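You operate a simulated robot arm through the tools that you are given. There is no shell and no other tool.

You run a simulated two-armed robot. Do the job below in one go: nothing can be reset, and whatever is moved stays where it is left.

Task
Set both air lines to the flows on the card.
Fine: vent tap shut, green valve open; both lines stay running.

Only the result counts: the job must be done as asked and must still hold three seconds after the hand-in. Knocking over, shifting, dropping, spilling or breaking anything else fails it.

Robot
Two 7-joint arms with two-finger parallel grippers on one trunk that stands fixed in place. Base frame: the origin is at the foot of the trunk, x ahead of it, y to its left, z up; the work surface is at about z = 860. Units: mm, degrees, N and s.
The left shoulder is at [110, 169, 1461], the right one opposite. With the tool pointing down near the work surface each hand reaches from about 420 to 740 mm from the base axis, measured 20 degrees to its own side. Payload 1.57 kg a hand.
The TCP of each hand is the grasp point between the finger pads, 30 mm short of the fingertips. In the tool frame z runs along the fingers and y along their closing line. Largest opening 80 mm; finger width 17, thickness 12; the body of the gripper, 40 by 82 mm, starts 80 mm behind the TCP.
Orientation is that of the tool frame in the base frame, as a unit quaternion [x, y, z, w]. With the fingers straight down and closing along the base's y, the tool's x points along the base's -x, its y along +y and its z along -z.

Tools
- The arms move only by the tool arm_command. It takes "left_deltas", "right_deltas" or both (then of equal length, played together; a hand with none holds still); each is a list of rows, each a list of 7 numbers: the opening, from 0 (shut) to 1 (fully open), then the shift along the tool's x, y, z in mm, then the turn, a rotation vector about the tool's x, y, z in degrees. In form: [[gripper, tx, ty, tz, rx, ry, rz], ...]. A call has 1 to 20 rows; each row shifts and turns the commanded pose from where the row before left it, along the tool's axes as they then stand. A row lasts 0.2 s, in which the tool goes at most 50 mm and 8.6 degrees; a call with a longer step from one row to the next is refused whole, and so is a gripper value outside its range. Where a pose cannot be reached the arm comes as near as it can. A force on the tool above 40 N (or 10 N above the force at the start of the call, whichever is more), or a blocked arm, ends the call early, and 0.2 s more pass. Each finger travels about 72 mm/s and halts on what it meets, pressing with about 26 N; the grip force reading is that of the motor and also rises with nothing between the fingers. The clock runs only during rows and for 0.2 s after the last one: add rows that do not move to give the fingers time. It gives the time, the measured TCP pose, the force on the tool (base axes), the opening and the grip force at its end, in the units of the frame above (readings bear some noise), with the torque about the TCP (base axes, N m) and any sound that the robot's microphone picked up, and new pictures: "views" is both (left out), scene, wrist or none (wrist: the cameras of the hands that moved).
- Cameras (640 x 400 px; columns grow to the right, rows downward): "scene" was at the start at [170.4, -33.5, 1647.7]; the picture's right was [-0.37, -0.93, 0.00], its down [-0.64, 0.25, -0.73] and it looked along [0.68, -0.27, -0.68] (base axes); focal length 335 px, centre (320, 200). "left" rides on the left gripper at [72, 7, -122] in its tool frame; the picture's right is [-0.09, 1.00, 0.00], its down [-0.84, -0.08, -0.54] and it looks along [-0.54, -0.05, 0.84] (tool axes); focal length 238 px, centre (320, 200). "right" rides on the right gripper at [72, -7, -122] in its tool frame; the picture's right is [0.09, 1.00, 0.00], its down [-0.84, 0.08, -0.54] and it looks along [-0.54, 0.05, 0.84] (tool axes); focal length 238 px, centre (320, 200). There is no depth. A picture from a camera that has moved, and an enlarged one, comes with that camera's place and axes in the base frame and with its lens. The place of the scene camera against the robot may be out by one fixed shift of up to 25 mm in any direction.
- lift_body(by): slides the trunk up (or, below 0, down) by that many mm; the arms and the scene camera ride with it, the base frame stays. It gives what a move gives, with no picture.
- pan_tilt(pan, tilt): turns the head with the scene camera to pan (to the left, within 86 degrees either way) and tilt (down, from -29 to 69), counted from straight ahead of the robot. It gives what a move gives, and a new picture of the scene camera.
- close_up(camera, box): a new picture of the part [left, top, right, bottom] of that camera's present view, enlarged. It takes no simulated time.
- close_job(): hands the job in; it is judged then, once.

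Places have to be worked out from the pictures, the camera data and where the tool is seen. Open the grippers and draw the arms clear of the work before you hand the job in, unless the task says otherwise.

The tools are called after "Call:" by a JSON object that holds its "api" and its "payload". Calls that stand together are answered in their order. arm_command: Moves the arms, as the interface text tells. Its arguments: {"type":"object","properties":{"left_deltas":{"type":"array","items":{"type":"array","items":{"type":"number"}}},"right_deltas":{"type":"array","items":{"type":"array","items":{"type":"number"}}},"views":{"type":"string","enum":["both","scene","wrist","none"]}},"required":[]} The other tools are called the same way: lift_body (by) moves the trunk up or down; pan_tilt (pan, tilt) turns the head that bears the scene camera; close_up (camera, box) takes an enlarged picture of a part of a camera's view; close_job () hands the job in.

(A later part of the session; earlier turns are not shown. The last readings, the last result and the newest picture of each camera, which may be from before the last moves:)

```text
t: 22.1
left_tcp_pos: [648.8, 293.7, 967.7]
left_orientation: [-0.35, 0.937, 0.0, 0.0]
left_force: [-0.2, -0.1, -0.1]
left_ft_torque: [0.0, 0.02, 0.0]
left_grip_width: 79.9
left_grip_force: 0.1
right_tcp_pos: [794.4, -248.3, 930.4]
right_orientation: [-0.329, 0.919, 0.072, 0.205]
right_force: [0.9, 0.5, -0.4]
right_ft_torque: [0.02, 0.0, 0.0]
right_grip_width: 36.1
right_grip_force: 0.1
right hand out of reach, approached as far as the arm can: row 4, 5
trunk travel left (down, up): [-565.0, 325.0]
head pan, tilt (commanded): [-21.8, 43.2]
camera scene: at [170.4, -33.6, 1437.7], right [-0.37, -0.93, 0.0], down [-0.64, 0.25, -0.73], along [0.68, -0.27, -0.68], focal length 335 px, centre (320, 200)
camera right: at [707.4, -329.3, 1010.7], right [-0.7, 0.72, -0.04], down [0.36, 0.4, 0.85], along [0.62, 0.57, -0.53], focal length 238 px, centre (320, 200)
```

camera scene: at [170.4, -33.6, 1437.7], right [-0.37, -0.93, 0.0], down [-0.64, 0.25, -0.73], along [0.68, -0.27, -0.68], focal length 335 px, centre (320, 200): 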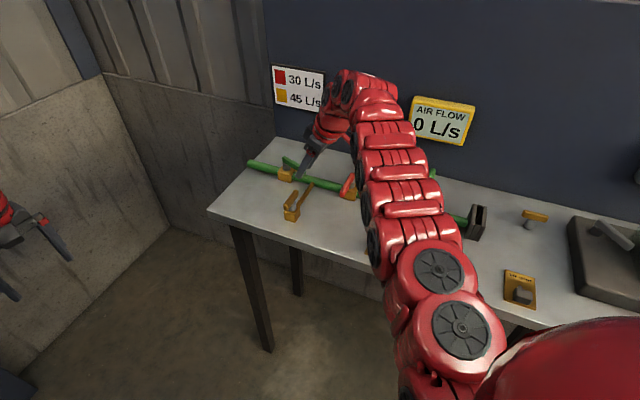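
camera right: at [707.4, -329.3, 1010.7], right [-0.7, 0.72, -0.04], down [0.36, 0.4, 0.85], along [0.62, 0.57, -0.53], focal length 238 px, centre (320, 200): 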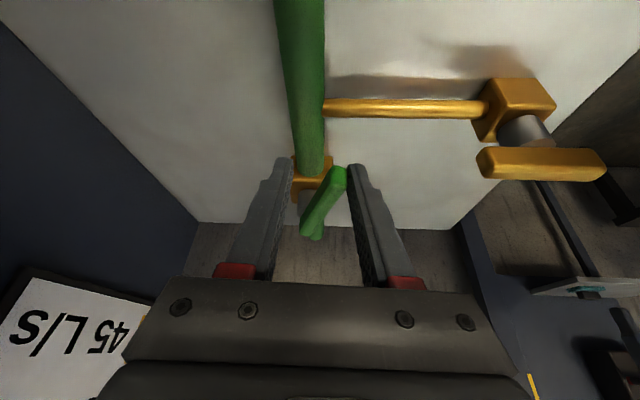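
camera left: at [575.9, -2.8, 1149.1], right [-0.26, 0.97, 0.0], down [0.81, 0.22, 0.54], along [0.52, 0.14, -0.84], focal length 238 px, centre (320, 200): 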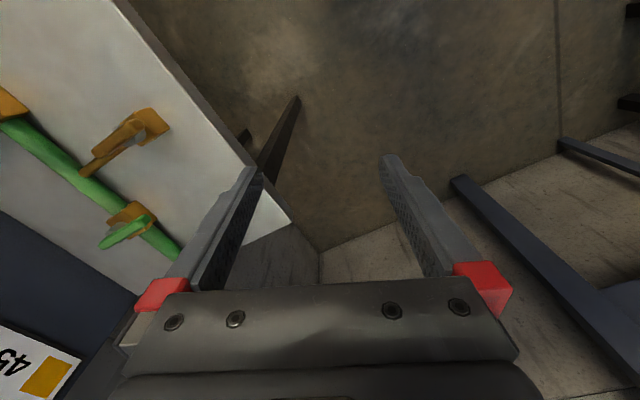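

The reach ran out again just as the front finger came near the lever. I tilt the hand another 8.5° to gain reach and push on in small steps.

Call:
{"api": "arm_command", "payload": {"right_deltas": [[0.45, 0, 0, 0, 0, -8.5, 0], [0.45, 0, -5, 0, 0, 0, 0], [0.45, 0, -5, 0, 0, 0, 0], [0.45, 0, -5, 0, 0, 0, 0], [0.45, 0, 0, 0, 0, 0, 0]], "views": "both"}}

```text
t: 23.4
left_tcp_pos: [648.9, 294.4, 966.7]
left_orientation: [-0.35, 0.937, -0.001, 0.0]
left_force: [0.2, -0.2, -0.3]
left_ft_torque: [0.06, -0.01, -0.01]
left_grip_width: 80.4
left_grip_force: 0.0
right_tcp_pos: [803.4, -261.3, 929.8]
right_orientation: [-0.324, 0.9, 0.096, 0.273]
right_force: [-0.2, 0.9, -1.0]
right_ft_torque: [-0.03, 0.04, -0.02]
right_grip_width: 36.4
right_grip_force: 0.3
trunk travel left (down, up): [-565.0, 325.0]
head pan, tilt (commanded): [-21.8, 43.2]
camera scene: at [170.5, -33.2, 1437.7], right [-0.37, -0.93, 0.0], down [-0.64, 0.25, -0.73], along [0.68, -0.27, -0.68], focal length 335 px, centre (320, 200)
camera right: at [708.7, -347.2, 992.1], right [-0.69, 0.72, -0.06], down [0.25, 0.31, 0.91], along [0.68, 0.62, -0.4], focal length 238 px, centre (320, 200)
```

scene: 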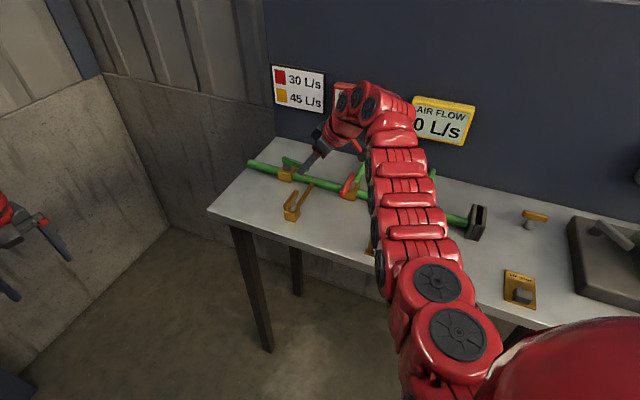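
right: 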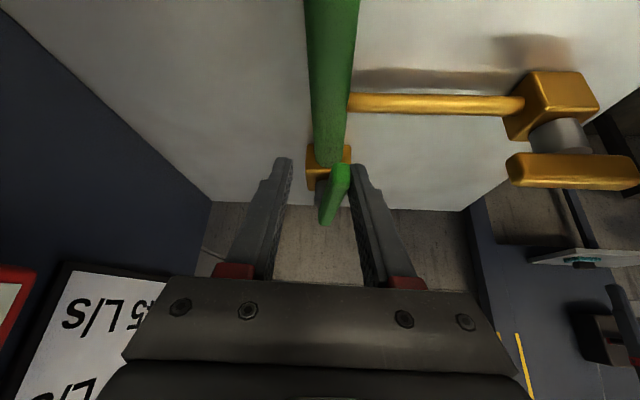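

The push worked with only light force. I check the lever's angle and the gauges.

Call:
{"api": "close_up", "payload": {"camera": "scene", "box": [240, 140, 368, 220]}}

Call:
{"api": "close_up", "payload": {"camera": "right", "box": [220, 110, 420, 260]}}

Call:
{"api": "close_up", "payload": {"camera": "scene", "box": [330, 70, 490, 170]}}

```text
5.00 times, centred on (304, 180) of scene
camera zoom: at [170.5, -33.2, 1437.7], right [-0.37, -0.93, 0.0], down [-0.64, 0.25, -0.73], along [0.68, -0.27, -0.68], focal length 1674 px, centre (400, 300)
```

zoom: 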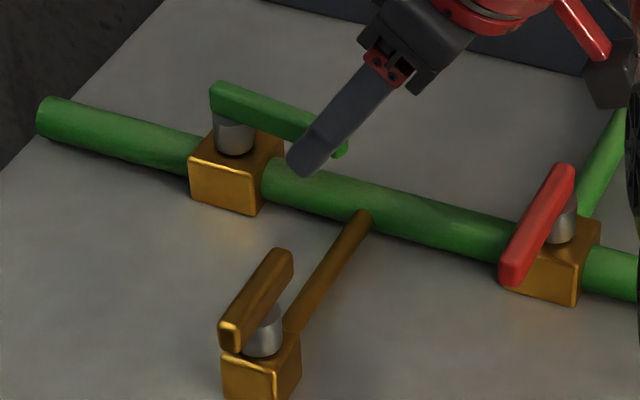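

```text
2.67 times, centred on (320, 185) of right
camera zoom: at [708.7, -347.2, 992.1], right [-0.69, 0.72, -0.06], down [0.25, 0.31, 0.91], along [0.68, 0.62, -0.4], focal length 636 px, centre (320, 240)
```

zoom: 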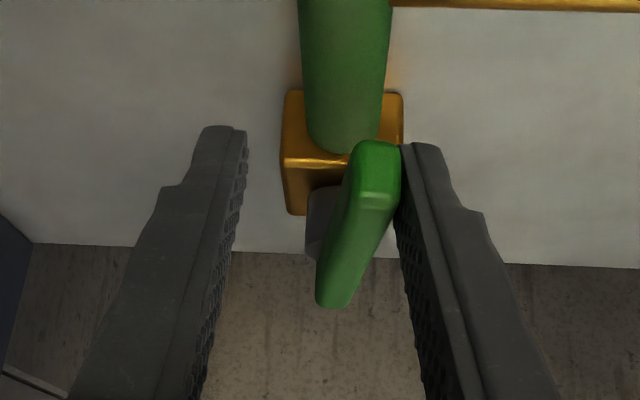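

```text
4.00 times, centred on (410, 120) of scene
camera zoom: at [170.5, -33.2, 1437.7], right [-0.37, -0.93, 0.0], down [-0.64, 0.25, -0.73], along [0.68, -0.27, -0.68], focal length 1339 px, centre (-40, 520)
```

zoom: 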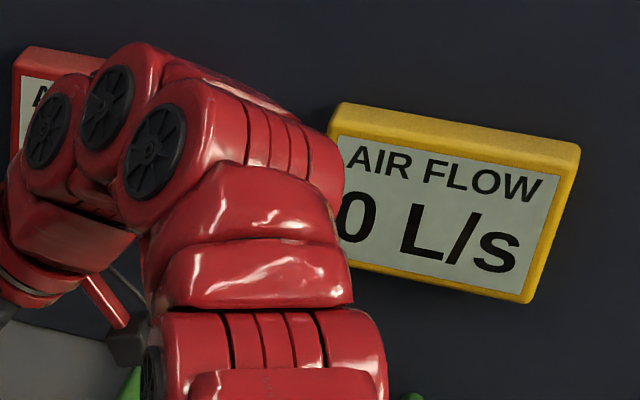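

The lever stands near 219°, still several degrees short of parallel. I push on a few millimetres at a time and look for a stop.

Call:
{"api": "arm_command", "payload": {"right_deltas": [[0.45, 0, -4, 0, 0, 0, 0], [0.45, 0, -4, 0, 0, 0, 0], [0.45, 0, 0, 0, 0, 0, 0]], "views": "none"}}

Call:
{"api": "close_up", "payload": {"camera": "scene", "box": [240, 140, 368, 220]}}

Call:
{"api": "close_up", "payload": {"camera": "right", "box": [220, 110, 420, 260]}}

```text
t: 24.1
left_tcp_pos: [648.7, 295.9, 967.1]
left_orientation: [-0.35, 0.937, 0.0, 0.0]
left_force: [0.9, -0.6, 0.9]
left_ft_torque: [0.01, -0.02, 0.02]
left_grip_width: 79.7
left_grip_force: 0.0
right_tcp_pos: [809.6, -265.9, 931.3]
right_orientation: [-0.324, 0.901, 0.096, 0.274]
right_force: [-2.7, 2.1, 1.4]
right_ft_torque: [0.08, 0.06, 0.1]
right_grip_width: 38.9
right_grip_force: 1.7
trunk travel left (down, up): [-565.0, 325.0]
head pan, tilt (commanded): [-21.8, 43.2]
```

```text
5.00 times, centred on (304, 180) of scene
camera zoom: at [169.9, -32.8, 1437.8], right [-0.37, -0.93, 0.0], down [-0.64, 0.25, -0.73], along [0.68, -0.27, -0.68], focal length 1674 px, centre (400, 300)
```

zoom: 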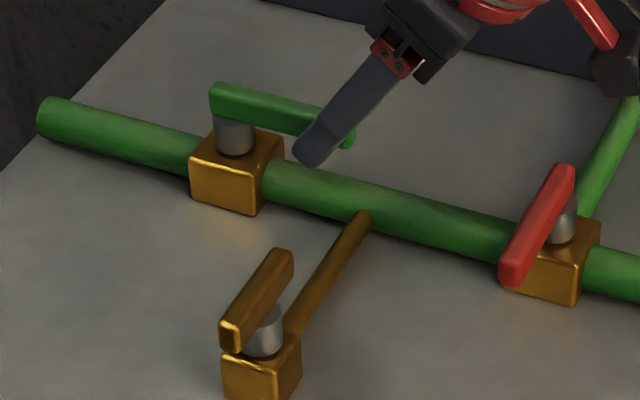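

```text
2.67 times, centred on (320, 185) of right
camera zoom: at [713.8, -353.0, 993.4], right [-0.69, 0.72, -0.06], down [0.25, 0.31, 0.91], along [0.68, 0.62, -0.4], focal length 636 px, centre (320, 240)
```

zoom: 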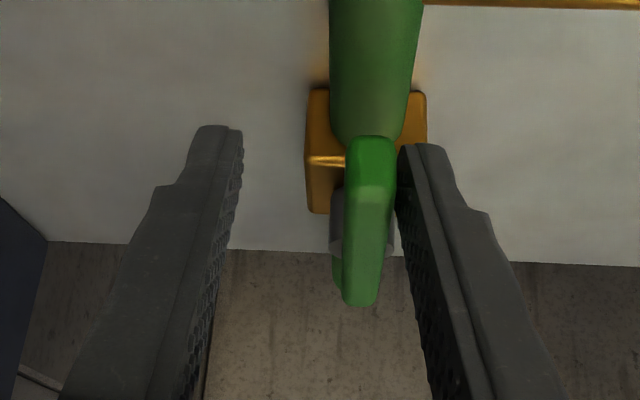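

The green lever now lies parallel to the pipe and resistance has risen, so it is at its open stop. The gauges still read 0 and there is no hiss, so I look around: a dark box with a lever shows at the right edge of the head view.

Call:
{"api": "pan_tilt", "payload": {"pan": -50, "tilt": 38}}

```text
t: 25.1
left_tcp_pos: [648.6, 295.0, 966.7]
left_orientation: [-0.35, 0.937, 0.0, -0.001]
left_force: [0.0, -1.2, 0.2]
left_ft_torque: [-0.01, -0.01, 0.02]
left_grip_width: 80.1
left_grip_force: 0.0
right_tcp_pos: [809.3, -266.5, 930.7]
right_orientation: [-0.323, 0.901, 0.096, 0.274]
right_force: [-2.7, 2.4, 0.5]
right_ft_torque: [0.08, 0.0, 0.09]
right_grip_width: 38.8
right_grip_force: 1.7
trunk travel left (down, up): [-565.0, 325.0]
head pan, tilt (commanded): [-50.0, 38.0]
camera scene: at [148.7, -68.3, 1445.4], right [-0.77, -0.64, 0.0], down [-0.4, 0.47, -0.79], along [0.51, -0.6, -0.62], focal length 335 px, centre (320, 200)
```

scene: 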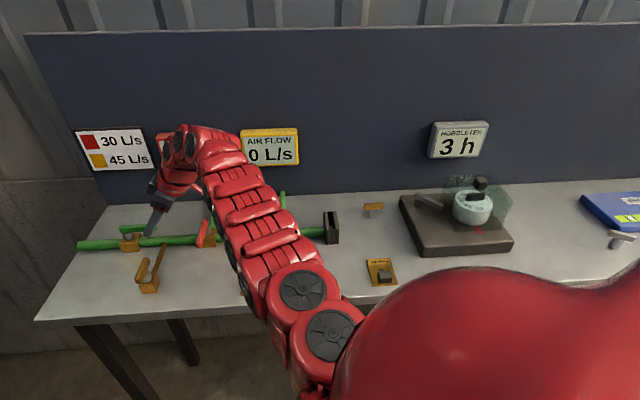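

The bench is longer than it first seemed, with other equipment to the right. I zoom in on the display, the device and the items there.

Call:
{"api": "close_up", "payload": {"camera": "scene", "box": [350, 100, 542, 220]}}

Call:
{"api": "close_up", "payload": {"camera": "scene", "box": [380, 160, 540, 260]}}

Call:
{"api": "pan_tilt", "payload": {"pan": -75, "tilt": 38}}

```text
3.33 times, centred on (446, 160) of scene
camera zoom: at [148.7, -68.3, 1445.4], right [-0.77, -0.64, 0.0], down [-0.4, 0.47, -0.79], along [0.51, -0.6, -0.62], focal length 1116 px, centre (-100, 333)
```

zoom: 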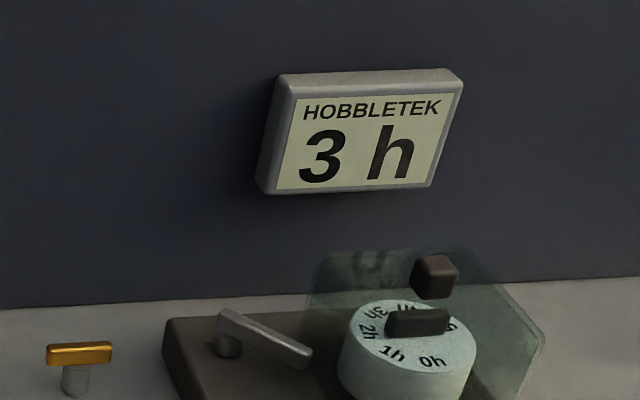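

```text
4.00 times, centred on (460, 210) of scene
camera zoom: at [148.7, -68.3, 1445.4], right [-0.77, -0.64, 0.0], down [-0.4, 0.47, -0.79], along [0.51, -0.6, -0.62], focal length 1339 px, centre (-240, 160)
```

zoom: 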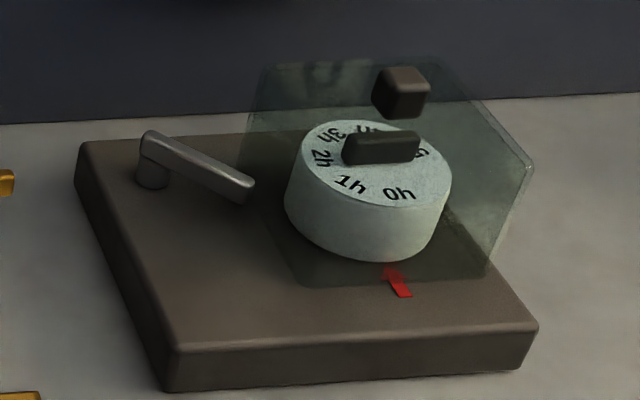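

```text
t: 26.0
left_tcp_pos: [648.0, 293.9, 966.5]
left_orientation: [-0.349, 0.937, 0.0, 0.0]
left_force: [-0.2, -0.6, -0.8]
left_ft_torque: [-0.01, -0.03, -0.02]
left_grip_width: 80.0
left_grip_force: 0.0
right_tcp_pos: [809.6, -266.3, 930.2]
right_orientation: [-0.323, 0.901, 0.096, 0.274]
right_force: [-2.8, 3.0, 0.8]
right_ft_torque: [0.07, 0.05, 0.08]
right_grip_width: 39.0
right_grip_force: 1.7
trunk travel left (down, up): [-565.0, 325.0]
head pan, tilt (commanded): [-75.0, 38.0]
camera scene: at [115.6, -85.6, 1445.4], right [-0.97, -0.26, 0.0], down [-0.16, 0.59, -0.79], along [0.2, -0.76, -0.62], focal length 335 px, centre (320, 200)
```

scene: 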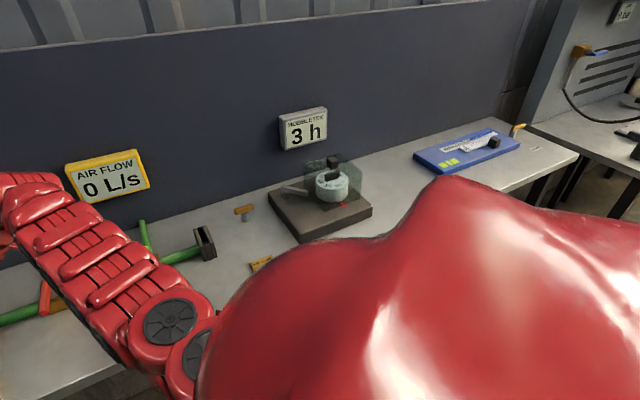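

The other devices (timer, blue box) are unrelated, so I leave them alone. Green opened counter-clockwise from a front-pointing lever, which suggests red and yellow, both pointing to the front, are simply shut now. I release the green lever, retreat along the fingers and turn the head back.

Call:
{"api": "arm_command", "payload": {"right_deltas": [[0.45, 0, 6, 0, 0, 0, 0], [0.45, 0, 0, -40, 0, 0, 0], [0.45, 0, 0, -40, 0, 0, 0], [0.6, 0, 0, -10, 0, 0, 0]], "views": "none"}}

Call:
{"api": "pan_tilt", "payload": {"pan": -25, "tilt": 36}}

```text
t: 27.0
left_tcp_pos: [649.5, 295.0, 966.3]
left_orientation: [-0.35, 0.937, 0.0, 0.0]
left_force: [0.0, 0.5, -0.5]
left_ft_torque: [-0.03, 0.01, -0.03]
left_grip_width: 79.9
left_grip_force: 0.0
right_tcp_pos: [765.9, -293.5, 1005.2]
right_orientation: [-0.323, 0.901, 0.096, 0.274]
right_force: [-0.3, -0.1, 0.0]
right_ft_torque: [0.01, 0.02, 0.01]
right_grip_width: 47.9
right_grip_force: 0.1
trunk travel left (down, up): [-565.0, 325.0]
head pan, tilt (commanded): [-75.0, 38.0]
```

```text
t: 28.1
left_tcp_pos: [649.1, 293.9, 966.9]
left_orientation: [-0.35, 0.937, 0.0, 0.0]
left_force: [0.9, -0.2, 0.3]
left_ft_torque: [-0.01, 0.03, 0.02]
left_grip_width: 79.9
left_grip_force: 0.1
right_tcp_pos: [767.1, -292.7, 1005.5]
right_orientation: [-0.323, 0.901, 0.096, 0.274]
right_force: [0.1, -0.2, -0.6]
right_ft_torque: [0.01, 0.0, -0.01]
right_grip_width: 47.9
right_grip_force: 0.0
trunk travel left (down, up): [-565.0, 325.0]
head pan, tilt (commanded): [-25.0, 36.0]
camera scene: at [172.9, -39.7, 1448.4], right [-0.42, -0.91, 0.0], down [-0.53, 0.25, -0.81], along [0.73, -0.34, -0.59], focal length 335 px, centre (320, 200)
```

scene: 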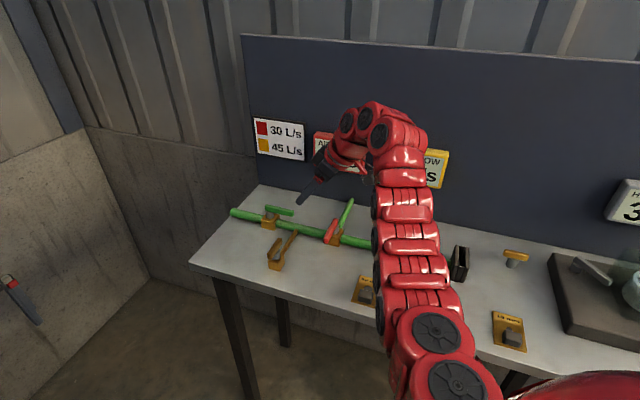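

The green lever now lies along the pipe. I turn the hand back clockwise to face the vent bar and take out most of the tilt, staying above everything.

Call:
{"api": "arm_command", "payload": {"right_deltas": [[0.6, 0, 0, -5, 4.73, 0, 7.07], [0.6, 0, 0, 0, 4.73, 0, 7.07], [0.6, 0, 0, 0, 4.73, 0, 7.07], [0.6, 0, 0, 0, 4.73, 0, 7.07], [0.6, 0, 0, 0, 4.73, 0, 7.07], [0.6, 0, 0, 0, 4.73, 0, 7.07], [0.6, 0, 0, 0, 4.73, 0, 7.07], [0.6, 0, 0, 0, 4.73, 0, 7.07], [0.6, 0, 0, 0, 4.73, 0, 7.07], [0.6, 0, 0, 0, 3.0, 0, 4.5]], "views": "none"}}

```text
t: 30.4
left_tcp_pos: [649.0, 293.8, 967.7]
left_orientation: [-0.35, 0.937, 0.0, 0.0]
left_force: [-0.5, -0.2, 0.4]
left_ft_torque: [-0.02, 0.02, -0.02]
left_grip_width: 80.1
left_grip_force: 0.1
right_tcp_pos: [763.9, -295.3, 1009.6]
right_orientation: [0.347, 0.891, -0.107, 0.273]
right_force: [0.1, 1.1, -0.4]
right_ft_torque: [0.0, 0.01, 0.02]
right_grip_width: 48.0
right_grip_force: 0.1
trunk travel left (down, up): [-565.0, 325.0]
head pan, tilt (commanded): [-25.0, 36.0]
```

Now I carry the hand to just above the vent bar and bring the tool close to vertical.

Call:
{"api": "arm_command", "payload": {"right_deltas": [[0.6, 28.5, 9.35, -16.3, 0, 0, 0], [0.6, 28.5, 9.35, -16.3, 0, 0, 0], [0.6, 28.5, 9.35, -16.3, 0, 0, 0], [0.6, 28.5, 9.35, -16.3, 0, 0, 0], [0.6, 0, 0, 0, 0, 8.5, 0], [0.6, 0, 0, 0, 0, 8.5, 0], [0.6, 0, 0, 0, 0, 8.5, 0], [0.6, 0, 0, 0, 0, 0, 0]], "views": "both"}}

```text
t: 32.1
left_tcp_pos: [648.2, 295.1, 967.1]
left_orientation: [-0.352, 0.936, 0.001, 0.0]
left_force: [0.9, -0.3, -0.4]
left_ft_torque: [0.0, 0.02, 0.03]
left_grip_width: 79.9
left_grip_force: 0.1
right_tcp_pos: [695.0, -177.4, 999.6]
right_orientation: [0.361, 0.93, -0.029, 0.068]
right_force: [0.2, 0.2, 0.4]
right_ft_torque: [0.0, 0.01, 0.0]
right_grip_width: 47.8
right_grip_force: 0.1
right hand out of reach, approached as far as the arm can: row 4
trunk travel left (down, up): [-565.0, 325.0]
head pan, tilt (commanded): [-25.0, 36.0]
camera scene: at [172.5, -38.8, 1448.4], right [-0.42, -0.91, 0.0], down [-0.53, 0.25, -0.81], along [0.73, -0.34, -0.59], focal length 335 px, centre (320, 200)
camera right: at [624.9, -123.5, 1111.1], right [0.61, 0.8, -0.02], down [0.6, -0.45, 0.66], along [0.52, -0.41, -0.75], focal length 238 px, centre (320, 200)
```

scene: 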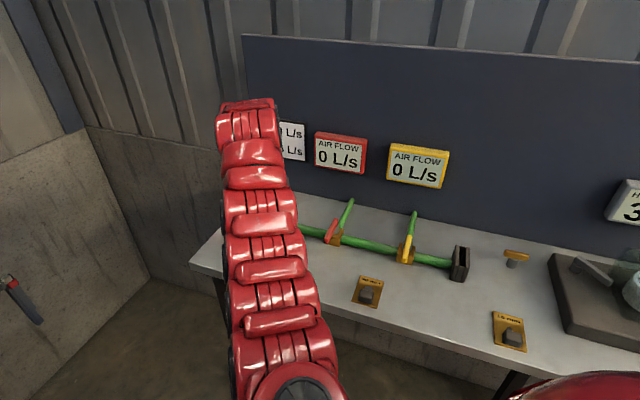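
right: 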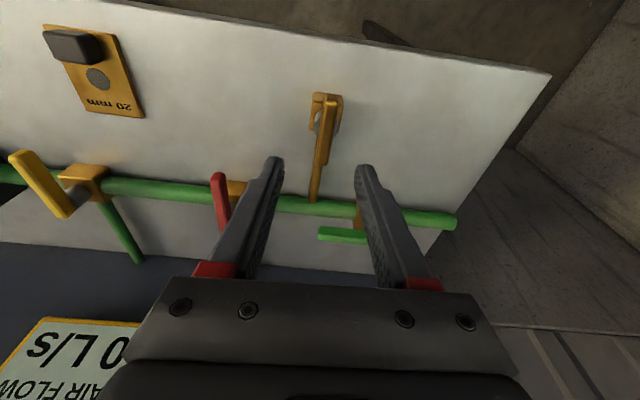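

I am above the vent and both gauges still read 0. I zoom in to set the exact line of the vent bar.

Call:
{"api": "close_up", "payload": {"camera": "right", "box": [260, 80, 388, 160]}}

```text
5.00 times, centred on (324, 120) of right
camera zoom: at [624.9, -123.5, 1111.1], right [0.61, 0.8, -0.02], down [0.6, -0.45, 0.66], along [0.52, -0.41, -0.75], focal length 1192 px, centre (300, 600)
```

zoom: 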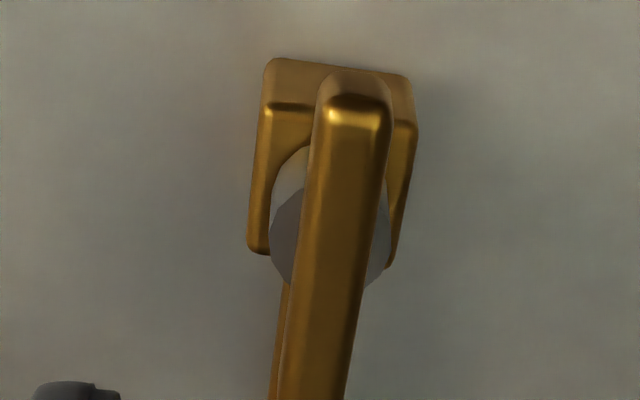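

The vent bar is centred near (697,-178). Before gripping it, I test in the air whether the wrist can turn 85° clockwise from here.

Call:
{"api": "arm_command", "payload": {"right_deltas": [[0.6, 0, 0, 0, 1.25, 0, 8.4], [0.6, 0, 0, 0, 1.25, 0, 8.4], [0.6, 0, 0, 0, 1.25, 0, 8.4], [0.6, 0, 0, 0, 1.25, 0, 8.4], [0.6, 0, 0, 0, 1.25, 0, 8.4], [0.6, 0, 0, 0, 1.25, 0, 8.4], [0.6, 0, 0, 0, 1.25, 0, 8.4], [0.6, 0, 0, 0, 1.25, 0, 8.4], [0.6, 0, 0, 0, 1.25, 0, 8.4], [0.6, 0, 0, 0, 1.25, 0, 8.4]], "views": "none"}}

```text
t: 34.4
left_tcp_pos: [649.7, 294.7, 967.4]
left_orientation: [-0.349, 0.937, -0.001, 0.0]
left_force: [0.2, 0.8, 0.2]
left_ft_torque: [-0.06, -0.03, -0.01]
left_grip_width: 79.9
left_grip_force: 0.1
right_tcp_pos: [677.4, -182.1, 989.3]
right_orientation: [0.895, 0.44, -0.067, 0.035]
right_force: [0.4, 0.1, 0.6]
right_ft_torque: [-0.06, 0.03, 0.0]
right_grip_width: 48.1
right_grip_force: 0.1
right hand out of reach, approached as far as the arm can: row 10
trunk travel left (down, up): [-565.0, 325.0]
head pan, tilt (commanded): [-25.0, 36.0]
```

The wrist can turn the full 85° clockwise; only the slight tilt cost reach at the end. I turn back, remove the remaining tilt, and raise the trunk 50 mm, which suits this radius better.

Call:
{"api": "arm_command", "payload": {"right_deltas": [[0.6, 0, 0, 0, -1.25, 0, -8.4], [0.6, 0, 0, 0, -1.25, 0, -8.4], [0.6, 0, 0, 0, -1.25, 0, -8.4], [0.6, 0, 0, 0, -1.25, 0, -8.4], [0.6, 0, 0, 0, -1.25, 0, -8.4], [0.6, 0, 0, 0, -1.25, 0, -8.4], [0.6, 0, 0, 0, -1.25, 0, -8.4], [0.6, 0, 0, 0, -1.25, 0, -8.4], [0.6, 0, 0, 0, -1.25, 0, -8.4], [0.6, 0, 0, 0, -1.25, 0, -8.4], [0.6, 0, 0, 0, 0, 8.4, 0]], "views": "none"}}

Call:
{"api": "lift_body", "payload": {"by": 50}}

```text
t: 36.8
left_tcp_pos: [648.9, 293.8, 966.8]
left_orientation: [-0.351, 0.936, 0.0, 0.0]
left_force: [-0.1, -0.6, 1.7]
left_ft_torque: [0.02, 0.02, -0.02]
left_grip_width: 80.1
left_grip_force: 0.0
right_tcp_pos: [679.9, -183.4, 987.1]
right_orientation: [0.361, 0.933, 0.0, 0.0]
right_force: [0.2, -0.3, 0.6]
right_ft_torque: [0.0, 0.0, 0.02]
right_grip_width: 48.2
right_grip_force: 0.1
trunk travel left (down, up): [-565.0, 325.0]
head pan, tilt (commanded): [-25.0, 36.0]
```

```text
t: 37.7
left_tcp_pos: [649.5, 293.4, 1017.5]
left_orientation: [-0.35, 0.937, -0.001, 0.0]
left_force: [0.5, 0.2, -0.6]
left_ft_torque: [0.0, -0.01, 0.01]
left_grip_width: 80.1
left_grip_force: 0.1
right_tcp_pos: [679.7, -182.0, 1037.1]
right_orientation: [0.363, 0.932, -0.001, 0.0]
right_force: [0.1, 0.2, 0.8]
right_ft_torque: [-0.02, 0.01, 0.0]
right_grip_width: 48.0
right_grip_force: 0.0
trunk travel left (down, up): [-615.0, 275.0]
head pan, tilt (commanded): [-25.0, 36.0]
```

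Tool is vertical with the fingers closing along the pipe direction. I centre over the vent bar and come down to just above it for a check.

Call:
{"api": "arm_command", "payload": {"right_deltas": [[0.6, -9.8, 14.5, 0, 0, 0, 0], [0.6, 0, 0, 22, 0, 0, 0], [0.6, 0, 0, 22, 0, 0, 0], [0.6, 0, 0, 22, 0, 0, 0], [0.6, 0, 0, 0, 0, 0, 0]], "views": "both"}}

Call:
{"api": "close_up", "payload": {"camera": "right", "box": [240, 80, 400, 180]}}

```text
t: 38.9
left_tcp_pos: [647.7, 294.1, 1016.4]
left_orientation: [-0.35, 0.937, 0.0, 0.0]
left_force: [0.1, 0.5, -0.3]
left_ft_torque: [0.01, 0.02, 0.01]
left_grip_width: 79.8
left_grip_force: 0.0
right_tcp_pos: [696.2, -179.3, 971.1]
right_orientation: [0.363, 0.932, -0.001, 0.0]
right_force: [0.6, 0.3, 0.2]
right_ft_torque: [-0.01, 0.01, -0.01]
right_grip_width: 48.2
right_grip_force: 0.1
trunk travel left (down, up): [-615.0, 275.0]
head pan, tilt (commanded): [-25.0, 36.0]
camera scene: at [172.6, -39.6, 1498.4], right [-0.42, -0.91, 0.0], down [-0.53, 0.25, -0.81], along [0.73, -0.34, -0.59], focal length 335 px, centre (320, 200)
camera right: at [637.2, -134.9, 1094.2], right [0.61, 0.8, 0.0], down [0.67, -0.51, 0.54], along [0.43, -0.33, -0.84], focal length 238 px, centre (320, 200)
```

scene: 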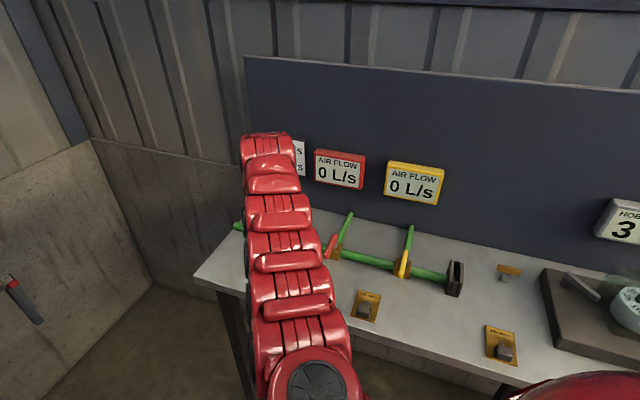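
right: 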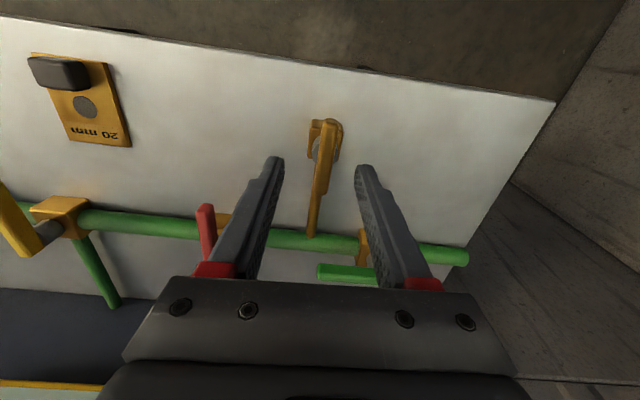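

```text
4.00 times, centred on (320, 130) of right
camera zoom: at [637.2, -134.9, 1094.2], right [0.61, 0.8, 0.0], down [0.67, -0.51, 0.54], along [0.43, -0.33, -0.84], focal length 953 px, centre (320, 480)
```

zoom: 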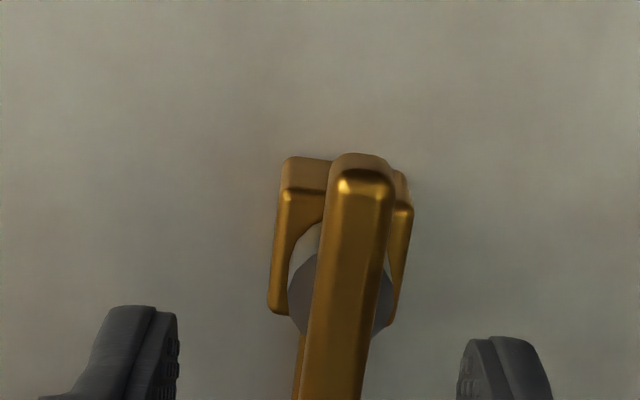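

The bar is about 4 mm toward the pipe side of my centre line and parallel to the fingers. I correct for that, lower to TCP z about 944 so the tips stay on the bar and above the stem, and close lightly around it.

Call:
{"api": "arm_command", "payload": {"right_deltas": [[0.38, 1, 4, 0, 0, 0, 0], [0.38, 0, 0, 0, 0, 0, 0], [0.38, 0, 0, 13.5, 0, 0, 0], [0.38, 0, 0, 13.5, 0, 0, 0], [0.18, 0, 0, 0, 0, 0, 0], [0.18, 0, 0, 0, 0, 0, 0]], "views": "wrist"}}

Call:
{"api": "close_up", "payload": {"camera": "right", "box": [240, 110, 400, 210]}}

```text
t: 40.3
left_tcp_pos: [649.8, 294.4, 1016.7]
left_orientation: [-0.35, 0.937, 0.001, -0.001]
left_force: [-0.1, -0.2, 0.3]
left_ft_torque: [-0.04, -0.03, -0.01]
left_grip_width: 80.1
left_grip_force: 0.1
right_tcp_pos: [698.0, -174.1, 944.7]
right_orientation: [0.362, 0.932, -0.002, 0.001]
right_force: [0.5, -0.3, 0.8]
right_ft_torque: [0.0, -0.01, 0.0]
right_grip_width: 14.4
right_grip_force: 0.1
trunk travel left (down, up): [-615.0, 275.0]
head pan, tilt (commanded): [-25.0, 36.0]
camera right: at [639.4, -131.0, 1067.3], right [0.61, 0.8, 0.0], down [0.67, -0.51, 0.54], along [0.43, -0.33, -0.84], focal length 238 px, centre (320, 200)
```

right: 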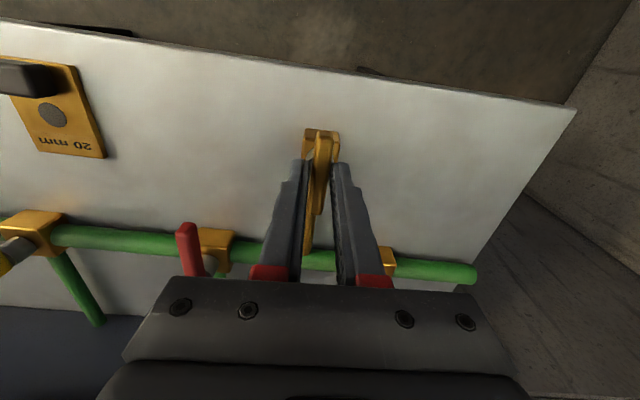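

```text
4.00 times, centred on (320, 160) of right
camera zoom: at [639.4, -131.0, 1067.3], right [0.61, 0.8, 0.0], down [0.67, -0.51, 0.54], along [0.43, -0.33, -0.84], focal length 953 px, centre (320, 360)
```

zoom: 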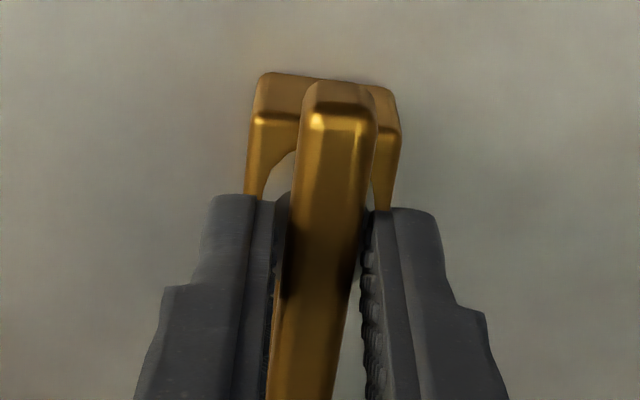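

The fingers straddle the bar with 14.4 mm opening and no contact force. I turn clockwise 24° as a first trial and watch force and torque.

Call:
{"api": "arm_command", "payload": {"right_deltas": [[0.18, 0, 0, 0, 0, 0, 8], [0.18, 0, 0, 0, 0, 0, 8], [0.18, 0, 0, 0, 0, 0, 8]], "views": "wrist"}}

Call:
{"api": "close_up", "payload": {"camera": "right", "box": [240, 110, 400, 210]}}

```text
t: 41.1
left_tcp_pos: [648.5, 295.3, 1017.3]
left_orientation: [-0.35, 0.937, -0.001, 0.0]
left_force: [-0.2, 0.5, 0.6]
left_ft_torque: [0.04, 0.01, 0.01]
left_grip_width: 80.2
left_grip_force: 0.1
right_tcp_pos: [697.9, -174.0, 945.9]
right_orientation: [0.55, 0.835, -0.001, 0.002]
right_force: [-0.5, -0.4, -0.2]
right_ft_torque: [0.0, 0.01, -0.01]
right_grip_width: 15.1
right_grip_force: 0.5
trunk travel left (down, up): [-615.0, 275.0]
head pan, tilt (commanded): [-25.0, 36.0]
camera right: at [662.4, -111.7, 1067.5], right [0.88, 0.48, 0.0], down [0.4, -0.74, 0.54], along [0.26, -0.48, -0.84], focal length 238 px, centre (320, 200)
```

right: 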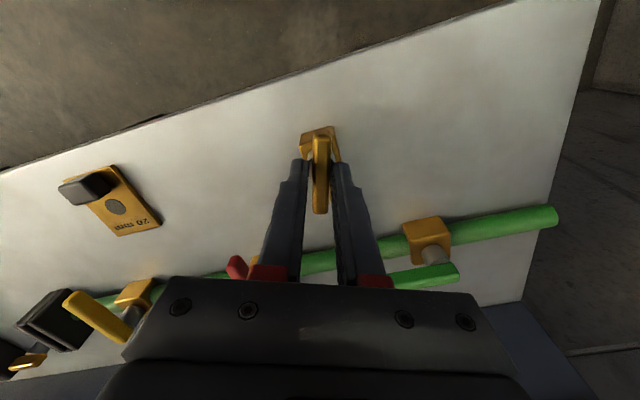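

```text
4.00 times, centred on (320, 160) of right
camera zoom: at [662.4, -111.7, 1067.5], right [0.88, 0.48, 0.0], down [0.4, -0.74, 0.54], along [0.26, -0.48, -0.84], focal length 953 px, centre (320, 360)
```

zoom: 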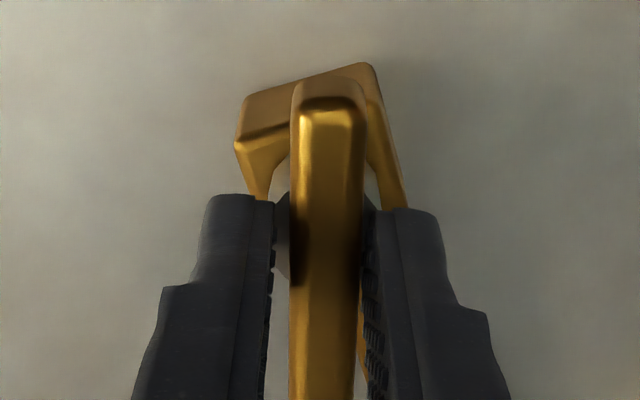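

The bar turns clockwise with the hand at almost no force. I continue another 64°.

Call:
{"api": "arm_command", "payload": {"right_deltas": [[0.18, 0, 0, 0, 0, 0, 8], [0.18, 0, 0, 0, 0, 0, 8], [0.18, 0, 0, 0, 0, 0, 8], [0.18, 0, 0, 0, 0, 0, 8], [0.18, 0, 0, 0, 0, 0, 8], [0.18, 0, 0, 0, 0, 0, 8], [0.18, 0, 0, 0, 0, 0, 8], [0.18, 0, 0, 0, 0, 0, 8]], "views": "both"}}

Call:
{"api": "close_up", "payload": {"camera": "right", "box": [240, 110, 400, 210]}}

```text
t: 42.9
left_tcp_pos: [649.3, 294.9, 1016.0]
left_orientation: [-0.35, 0.937, 0.0, -0.001]
left_force: [0.0, -0.2, -0.7]
left_ft_torque: [0.0, 0.0, -0.02]
left_grip_width: 79.9
left_grip_force: 0.0
right_tcp_pos: [697.9, -176.1, 944.6]
right_orientation: [0.909, 0.417, -0.002, 0.001]
right_force: [7.1, -1.5, 0.6]
right_ft_torque: [-0.09, -0.1, 0.1]
right_grip_width: 20.2
right_grip_force: 3.3
trunk travel left (down, up): [-615.0, 275.0]
head pan, tilt (commanded): [-25.0, 36.0]
camera scene: at [174.2, -39.8, 1498.2], right [-0.42, -0.91, 0.0], down [-0.53, 0.25, -0.81], along [0.73, -0.34, -0.59], focal length 335 px, centre (320, 200)
camera right: at [739.4, -117.2, 1066.6], right [0.81, -0.58, 0.0], down [-0.49, -0.68, 0.54], along [-0.32, -0.44, -0.84], focal length 238 px, centre (320, 200)
```

scene: 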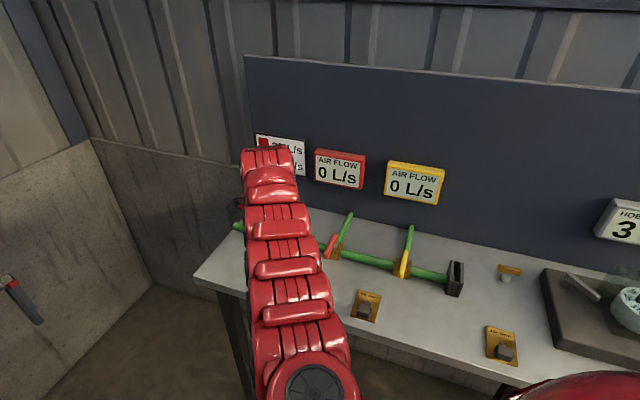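
right: 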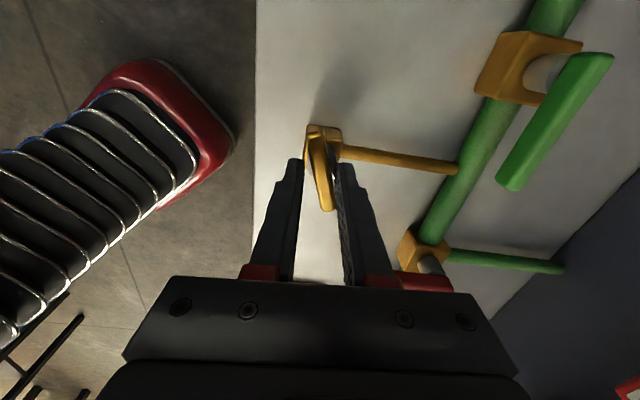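

```text
4.00 times, centred on (320, 160) of right
camera zoom: at [739.4, -117.2, 1066.6], right [0.81, -0.58, 0.0], down [-0.49, -0.68, 0.54], along [-0.32, -0.44, -0.84], focal length 953 px, centre (320, 360)
```

zoom: 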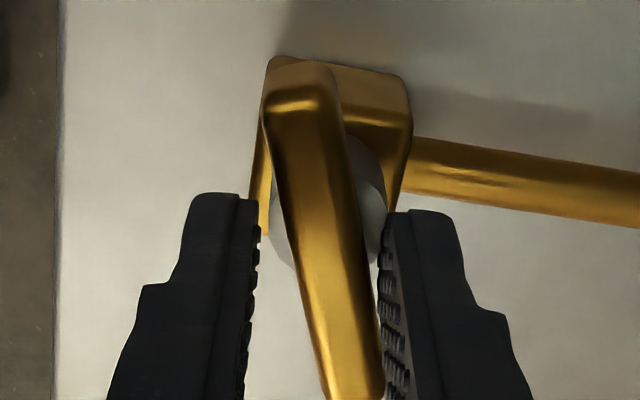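

Something now resists: the hand has turned 88° but the bar only about 72°, and the fingers were forced apart to 20 mm. I turn the hand back 15° to line up with the bar and relieve it, then look again.

Call:
{"api": "arm_command", "payload": {"right_deltas": [[0.25, 0, 0, 0, 0, 0, -7.5], [0.25, 0, 0, 0, 0, 0, -7.5], [0.25, 0, 0, 0, 0, 0, 0]], "views": "none"}}

Call:
{"api": "close_up", "payload": {"camera": "right", "box": [240, 110, 400, 210]}}

```text
t: 43.7
left_tcp_pos: [649.8, 294.9, 1017.5]
left_orientation: [-0.351, 0.936, 0.0, 0.0]
left_force: [0.1, -0.4, -0.4]
left_ft_torque: [0.01, 0.0, -0.01]
left_grip_width: 80.0
left_grip_force: 0.1
right_tcp_pos: [698.6, -174.1, 944.9]
right_orientation: [0.846, 0.534, -0.001, 0.001]
right_force: [-0.6, 0.0, 0.1]
right_ft_torque: [0.0, -0.03, -0.01]
right_grip_width: 20.0
right_grip_force: 0.1
trunk travel left (down, up): [-615.0, 275.0]
head pan, tilt (commanded): [-25.0, 36.0]
```

```text
4.00 times, centred on (320, 160) of right
camera zoom: at [721.4, -107.4, 1066.9], right [0.94, -0.35, 0.0], down [-0.29, -0.79, 0.54], along [-0.19, -0.51, -0.84], focal length 953 px, centre (320, 360)
```

zoom: 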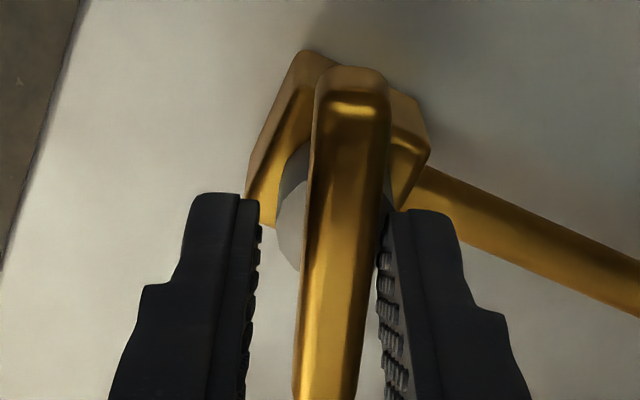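

The bar stayed at about 66°, some 19° short of crosswise. I re-centre on the stem, grip the bar a bit more firmly, and try turning on in small steps while reading the torque.

Call:
{"api": "arm_command", "payload": {"right_deltas": [[0.25, 3, 2, 0, 0, 0, 0], [0.1, 0, 0, 0, 0, 0, 0], [0.1, 0, 0, 0, 0, 0, 0], [0.1, 0, 0, 0, 0, 0, 4], [0.1, 0, 0, 0, 0, 0, 4]], "views": "none"}}

Call:
{"api": "close_up", "payload": {"camera": "right", "box": [240, 110, 400, 210]}}

```text
t: 44.9
left_tcp_pos: [650.3, 294.6, 1018.5]
left_orientation: [-0.35, 0.937, 0.0, 0.0]
left_force: [0.2, -0.1, 0.5]
left_ft_torque: [-0.01, 0.02, 0.0]
left_grip_width: 80.4
left_grip_force: 0.1
right_tcp_pos: [702.6, -173.2, 945.1]
right_orientation: [0.881, 0.473, 0.001, 0.002]
right_force: [5.8, -0.8, 4.4]
right_ft_torque: [-0.1, 0.09, 0.01]
right_grip_width: 12.0
right_grip_force: 29.4
trunk travel left (down, up): [-615.0, 275.0]
head pan, tilt (commanded): [-25.0, 36.0]
```

```text
4.00 times, centred on (320, 160) of right
camera zoom: at [734.9, -110.0, 1067.5], right [0.88, -0.47, 0.0], down [-0.4, -0.74, 0.54], along [-0.26, -0.48, -0.84], focal length 953 px, centre (320, 360)
```

zoom: 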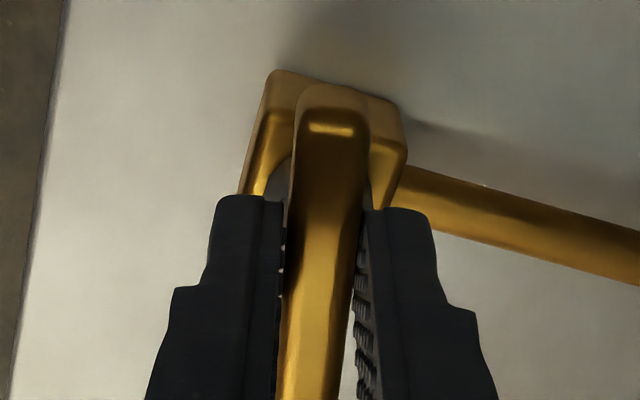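

With a firm grip the bar moved on to about 57° with hardly any torque, so it was not a stop. I continue in small steps to crosswise (about 47°).

Call:
{"api": "arm_command", "payload": {"right_deltas": [[0.1, 0, 0, 0, 0, 0, 4], [0.1, 0, 0, 0, 0, 0, 4], [0.1, 0, 0, 0, 0, 0, 0]], "views": "none"}}

Call:
{"api": "close_up", "payload": {"camera": "right", "box": [240, 110, 400, 210]}}

```text
t: 45.7
left_tcp_pos: [649.5, 294.2, 1016.2]
left_orientation: [-0.35, 0.937, 0.0, -0.001]
left_force: [-0.1, -0.3, 0.3]
left_ft_torque: [-0.04, 0.05, -0.03]
left_grip_width: 80.0
left_grip_force: 0.0
right_tcp_pos: [702.1, -173.9, 946.3]
right_orientation: [0.912, 0.41, 0.0, 0.001]
right_force: [13.9, -3.3, 10.2]
right_ft_torque: [-0.2, 0.05, 0.1]
right_grip_width: 12.2
right_grip_force: 29.4
trunk travel left (down, up): [-615.0, 275.0]
head pan, tilt (commanded): [-25.0, 36.0]
```

```text
4.00 times, centred on (320, 160) of right
camera zoom: at [743.8, -115.7, 1067.5], right [0.81, -0.59, 0.0], down [-0.5, -0.68, 0.54], along [-0.32, -0.44, -0.84], focal length 953 px, centre (320, 360)
```

zoom: 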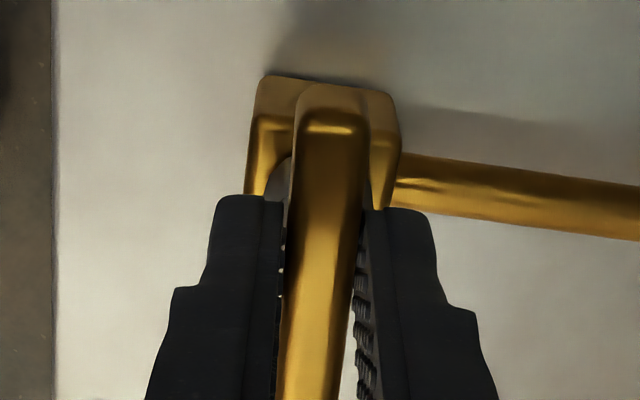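

The bar is now about 48°, essentially crosswise, but lateral strain has built up. I open the fingers a little to relieve it, then check the bar angle.

Call:
{"api": "arm_command", "payload": {"right_deltas": [[0.25, 0, 0, 0, 0, 0, 0], [0.25, 0, 0, 0, 0, 0, 0]], "views": "none"}}

Call:
{"api": "close_up", "payload": {"camera": "right", "box": [240, 110, 400, 210]}}

```text
t: 46.3
left_tcp_pos: [650.0, 295.1, 1017.4]
left_orientation: [-0.35, 0.937, 0.0, -0.001]
left_force: [-0.5, 0.5, 0.0]
left_ft_torque: [0.0, 0.01, -0.05]
left_grip_width: 79.7
left_grip_force: 0.1
right_tcp_pos: [701.0, -172.5, 945.2]
right_orientation: [0.912, 0.41, -0.001, 0.001]
right_force: [-0.1, 0.6, 0.2]
right_ft_torque: [0.01, 0.01, 0.01]
right_grip_width: 20.0
right_grip_force: 0.0
trunk travel left (down, up): [-615.0, 275.0]
head pan, tilt (commanded): [-25.0, 36.0]
```

```text
4.00 times, centred on (320, 160) of right
camera zoom: at [742.4, -115.4, 1066.9], right [0.81, -0.59, 0.0], down [-0.5, -0.68, 0.54], along [-0.32, -0.44, -0.84], focal length 953 px, centre (320, 360)
```

zoom: 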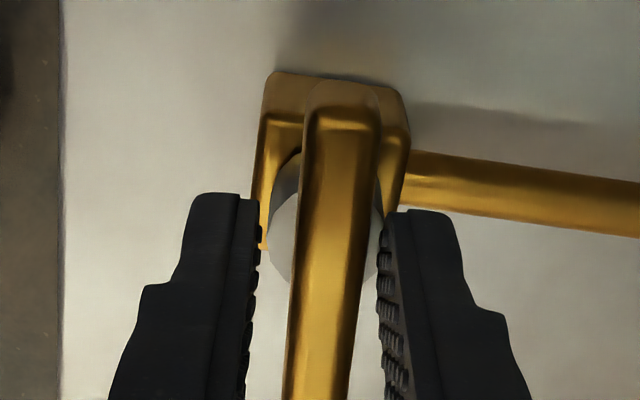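

The bar sits at about 50° with the fingers free. I grip once more and turn another 5° to bring it onto its stop.

Call:
{"api": "arm_command", "payload": {"right_deltas": [[0.25, 1.5, 1, 0, 0, 0, 0], [0.12, 0, 0, 0, 0, 0, 0], [0.12, 0, 0, 0, 0, 0, 0], [0.12, 0, 0, 0, 0, 0, 2.5], [0.12, 0, 0, 0, 0, 0, 2.5]], "views": "none"}}

```text
t: 47.5
left_tcp_pos: [649.3, 294.8, 1015.6]
left_orientation: [-0.35, 0.937, 0.0, 0.0]
left_force: [0.0, 1.4, -0.6]
left_ft_torque: [-0.05, 0.0, 0.0]
left_grip_width: 79.8
left_grip_force: 0.0
right_tcp_pos: [704.3, -173.1, 944.5]
right_orientation: [0.929, 0.369, 0.0, 0.002]
right_force: [2.6, -3.2, 2.6]
right_ft_torque: [-0.16, 0.34, 0.62]
right_grip_width: 12.0
right_grip_force: 29.3
trunk travel left (down, up): [-615.0, 275.0]
head pan, tilt (commanded): [-25.0, 36.0]
```

Torque jumped to 0.62 N·m, so the vent bar is on its shut stop. I let go, rise clear, and look at the result.

Call:
{"api": "arm_command", "payload": {"right_deltas": [[0.3, 0, 0, 0, 0, 0, -3], [0.45, 0, 0, 0, 0, 0, 0], [0.45, 0, 0, -30, 0, 0, 0], [0.45, 0, 0, -30, 0, 0, 0]], "views": "both"}}

Call:
{"api": "close_up", "payload": {"camera": "right", "box": [240, 60, 480, 210]}}

```text
t: 48.5
left_tcp_pos: [647.7, 295.2, 1016.7]
left_orientation: [-0.351, 0.936, 0.0, 0.0]
left_force: [0.5, 0.3, 0.0]
left_ft_torque: [0.02, 0.05, 0.02]
left_grip_width: 79.9
left_grip_force: 0.2
right_tcp_pos: [702.6, -172.5, 1005.6]
right_orientation: [0.919, 0.395, -0.002, -0.001]
right_force: [0.4, 0.7, 0.4]
right_ft_torque: [0.04, 0.04, -0.02]
right_grip_width: 35.9
right_grip_force: 0.1
trunk travel left (down, up): [-615.0, 275.0]
head pan, tilt (commanded): [-25.0, 36.0]
camera scene: at [172.5, -39.5, 1498.4], right [-0.42, -0.91, 0.0], down [-0.53, 0.25, -0.81], along [0.73, -0.34, -0.59], focal length 335 px, centre (320, 200)
camera right: at [745.8, -115.8, 1128.0], right [0.79, -0.62, 0.0], down [-0.52, -0.66, 0.54], along [-0.34, -0.43, -0.84], focal length 238 px, centre (320, 200)
```

scene: 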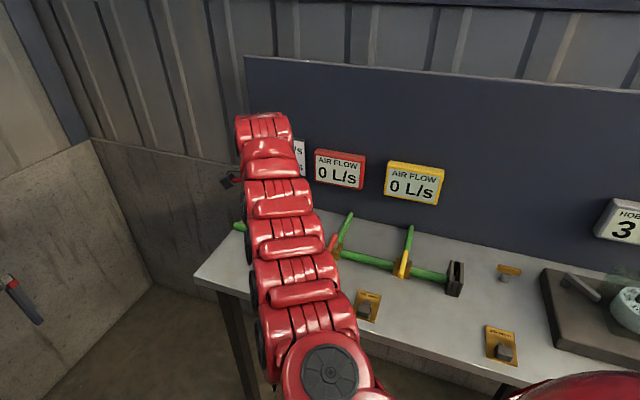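
right: 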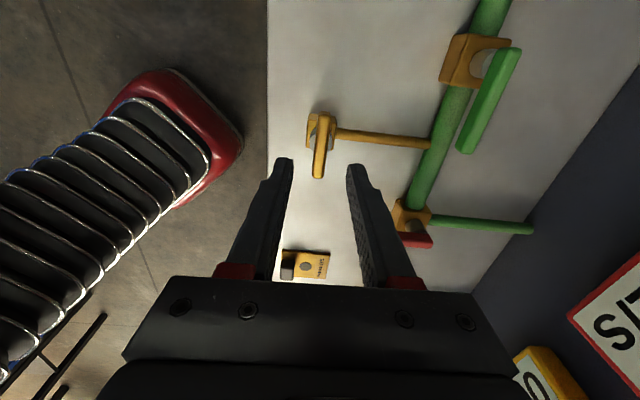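

```text
2.67 times, centred on (360, 135) of right
camera zoom: at [745.8, -115.8, 1128.0], right [0.79, -0.62, 0.0], down [-0.52, -0.66, 0.54], along [-0.34, -0.43, -0.84], focal length 636 px, centre (213, 373)
```

zoom: 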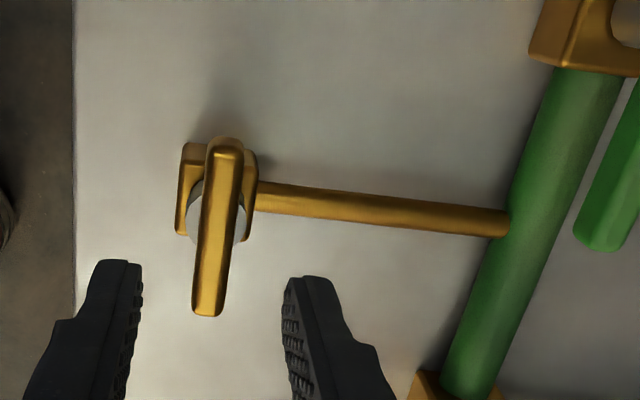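

The vent bar is now crosswise (shut) and green is in line (open). Next I swing the hand back so its fingers close along the pipe, and move over the red lever.

Call:
{"api": "arm_command", "payload": {"right_deltas": [[0.45, 0, 0, 0, 0, 0, -8.3], [0.45, 0, 0, 0, 0, 0, -8.3], [0.45, 0, 0, 0, 0, 0, -8.3], [0.45, 0, 0, 0, 0, 0, -8.3], [0.45, 0, 0, 0, 0, 0, -8.3], [0.45, 0, 0, 0, 0, 0, -8.3], [0.45, 0, 0, 0, 0, 0, -8.3], [0.45, 0, 0, 0, 0, 0, -8.3], [0.45, 0, 0, 0, 0, 0, -8.3], [0.45, 0, 0, 0, 0, 0, -8.3], [0.45, 0, 0, 0, 0, 0, -7.9], [0.45, -17.7, -28, 0, 0, 0, 0], [0.45, -17.7, -28, 0, 0, 0, 0], [0.45, -17.7, -28, 0, 0, 0, 0], [0.45, -17.7, -28, 0, 0, 0, 0], [0.45, 0, 0, 0, 0, 0, 0]], "views": "both"}}

```text
t: 51.9
left_tcp_pos: [649.0, 295.1, 1016.5]
left_orientation: [-0.351, 0.936, 0.0, 0.0]
left_force: [0.4, 0.2, 0.1]
left_ft_torque: [-0.02, 0.02, 0.01]
left_grip_width: 80.1
left_grip_force: 0.0
right_tcp_pos: [679.9, -302.1, 1004.8]
right_orientation: [0.364, 0.931, -0.002, 0.001]
right_force: [0.1, 0.5, 0.8]
right_ft_torque: [0.0, 0.0, -0.01]
right_grip_width: 36.3
right_grip_force: 0.0
trunk travel left (down, up): [-615.0, 275.0]
head pan, tilt (commanded): [-25.0, 36.0]
camera scene: at [173.0, -38.7, 1498.4], right [-0.42, -0.91, 0.0], down [-0.53, 0.25, -0.81], along [0.73, -0.34, -0.59], focal length 335 px, centre (320, 200)
camera right: at [620.5, -258.1, 1127.7], right [0.61, 0.8, 0.0], down [0.67, -0.51, 0.54], along [0.43, -0.33, -0.84], focal length 238 px, centre (320, 200)
```

scene: 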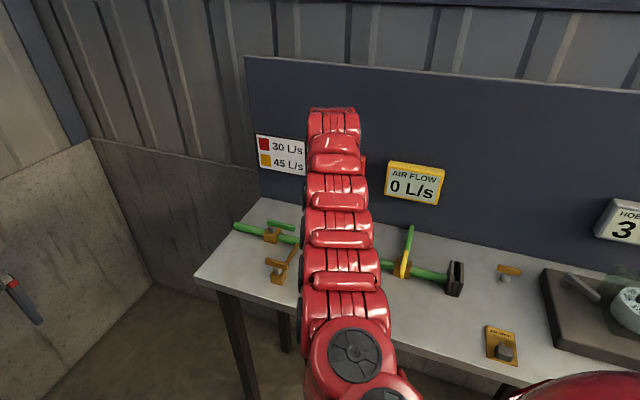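
right: 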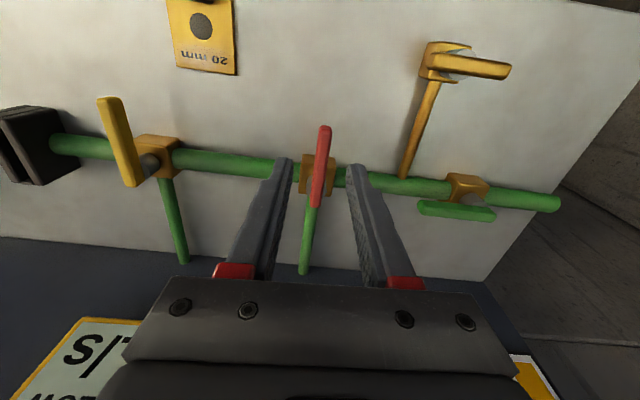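

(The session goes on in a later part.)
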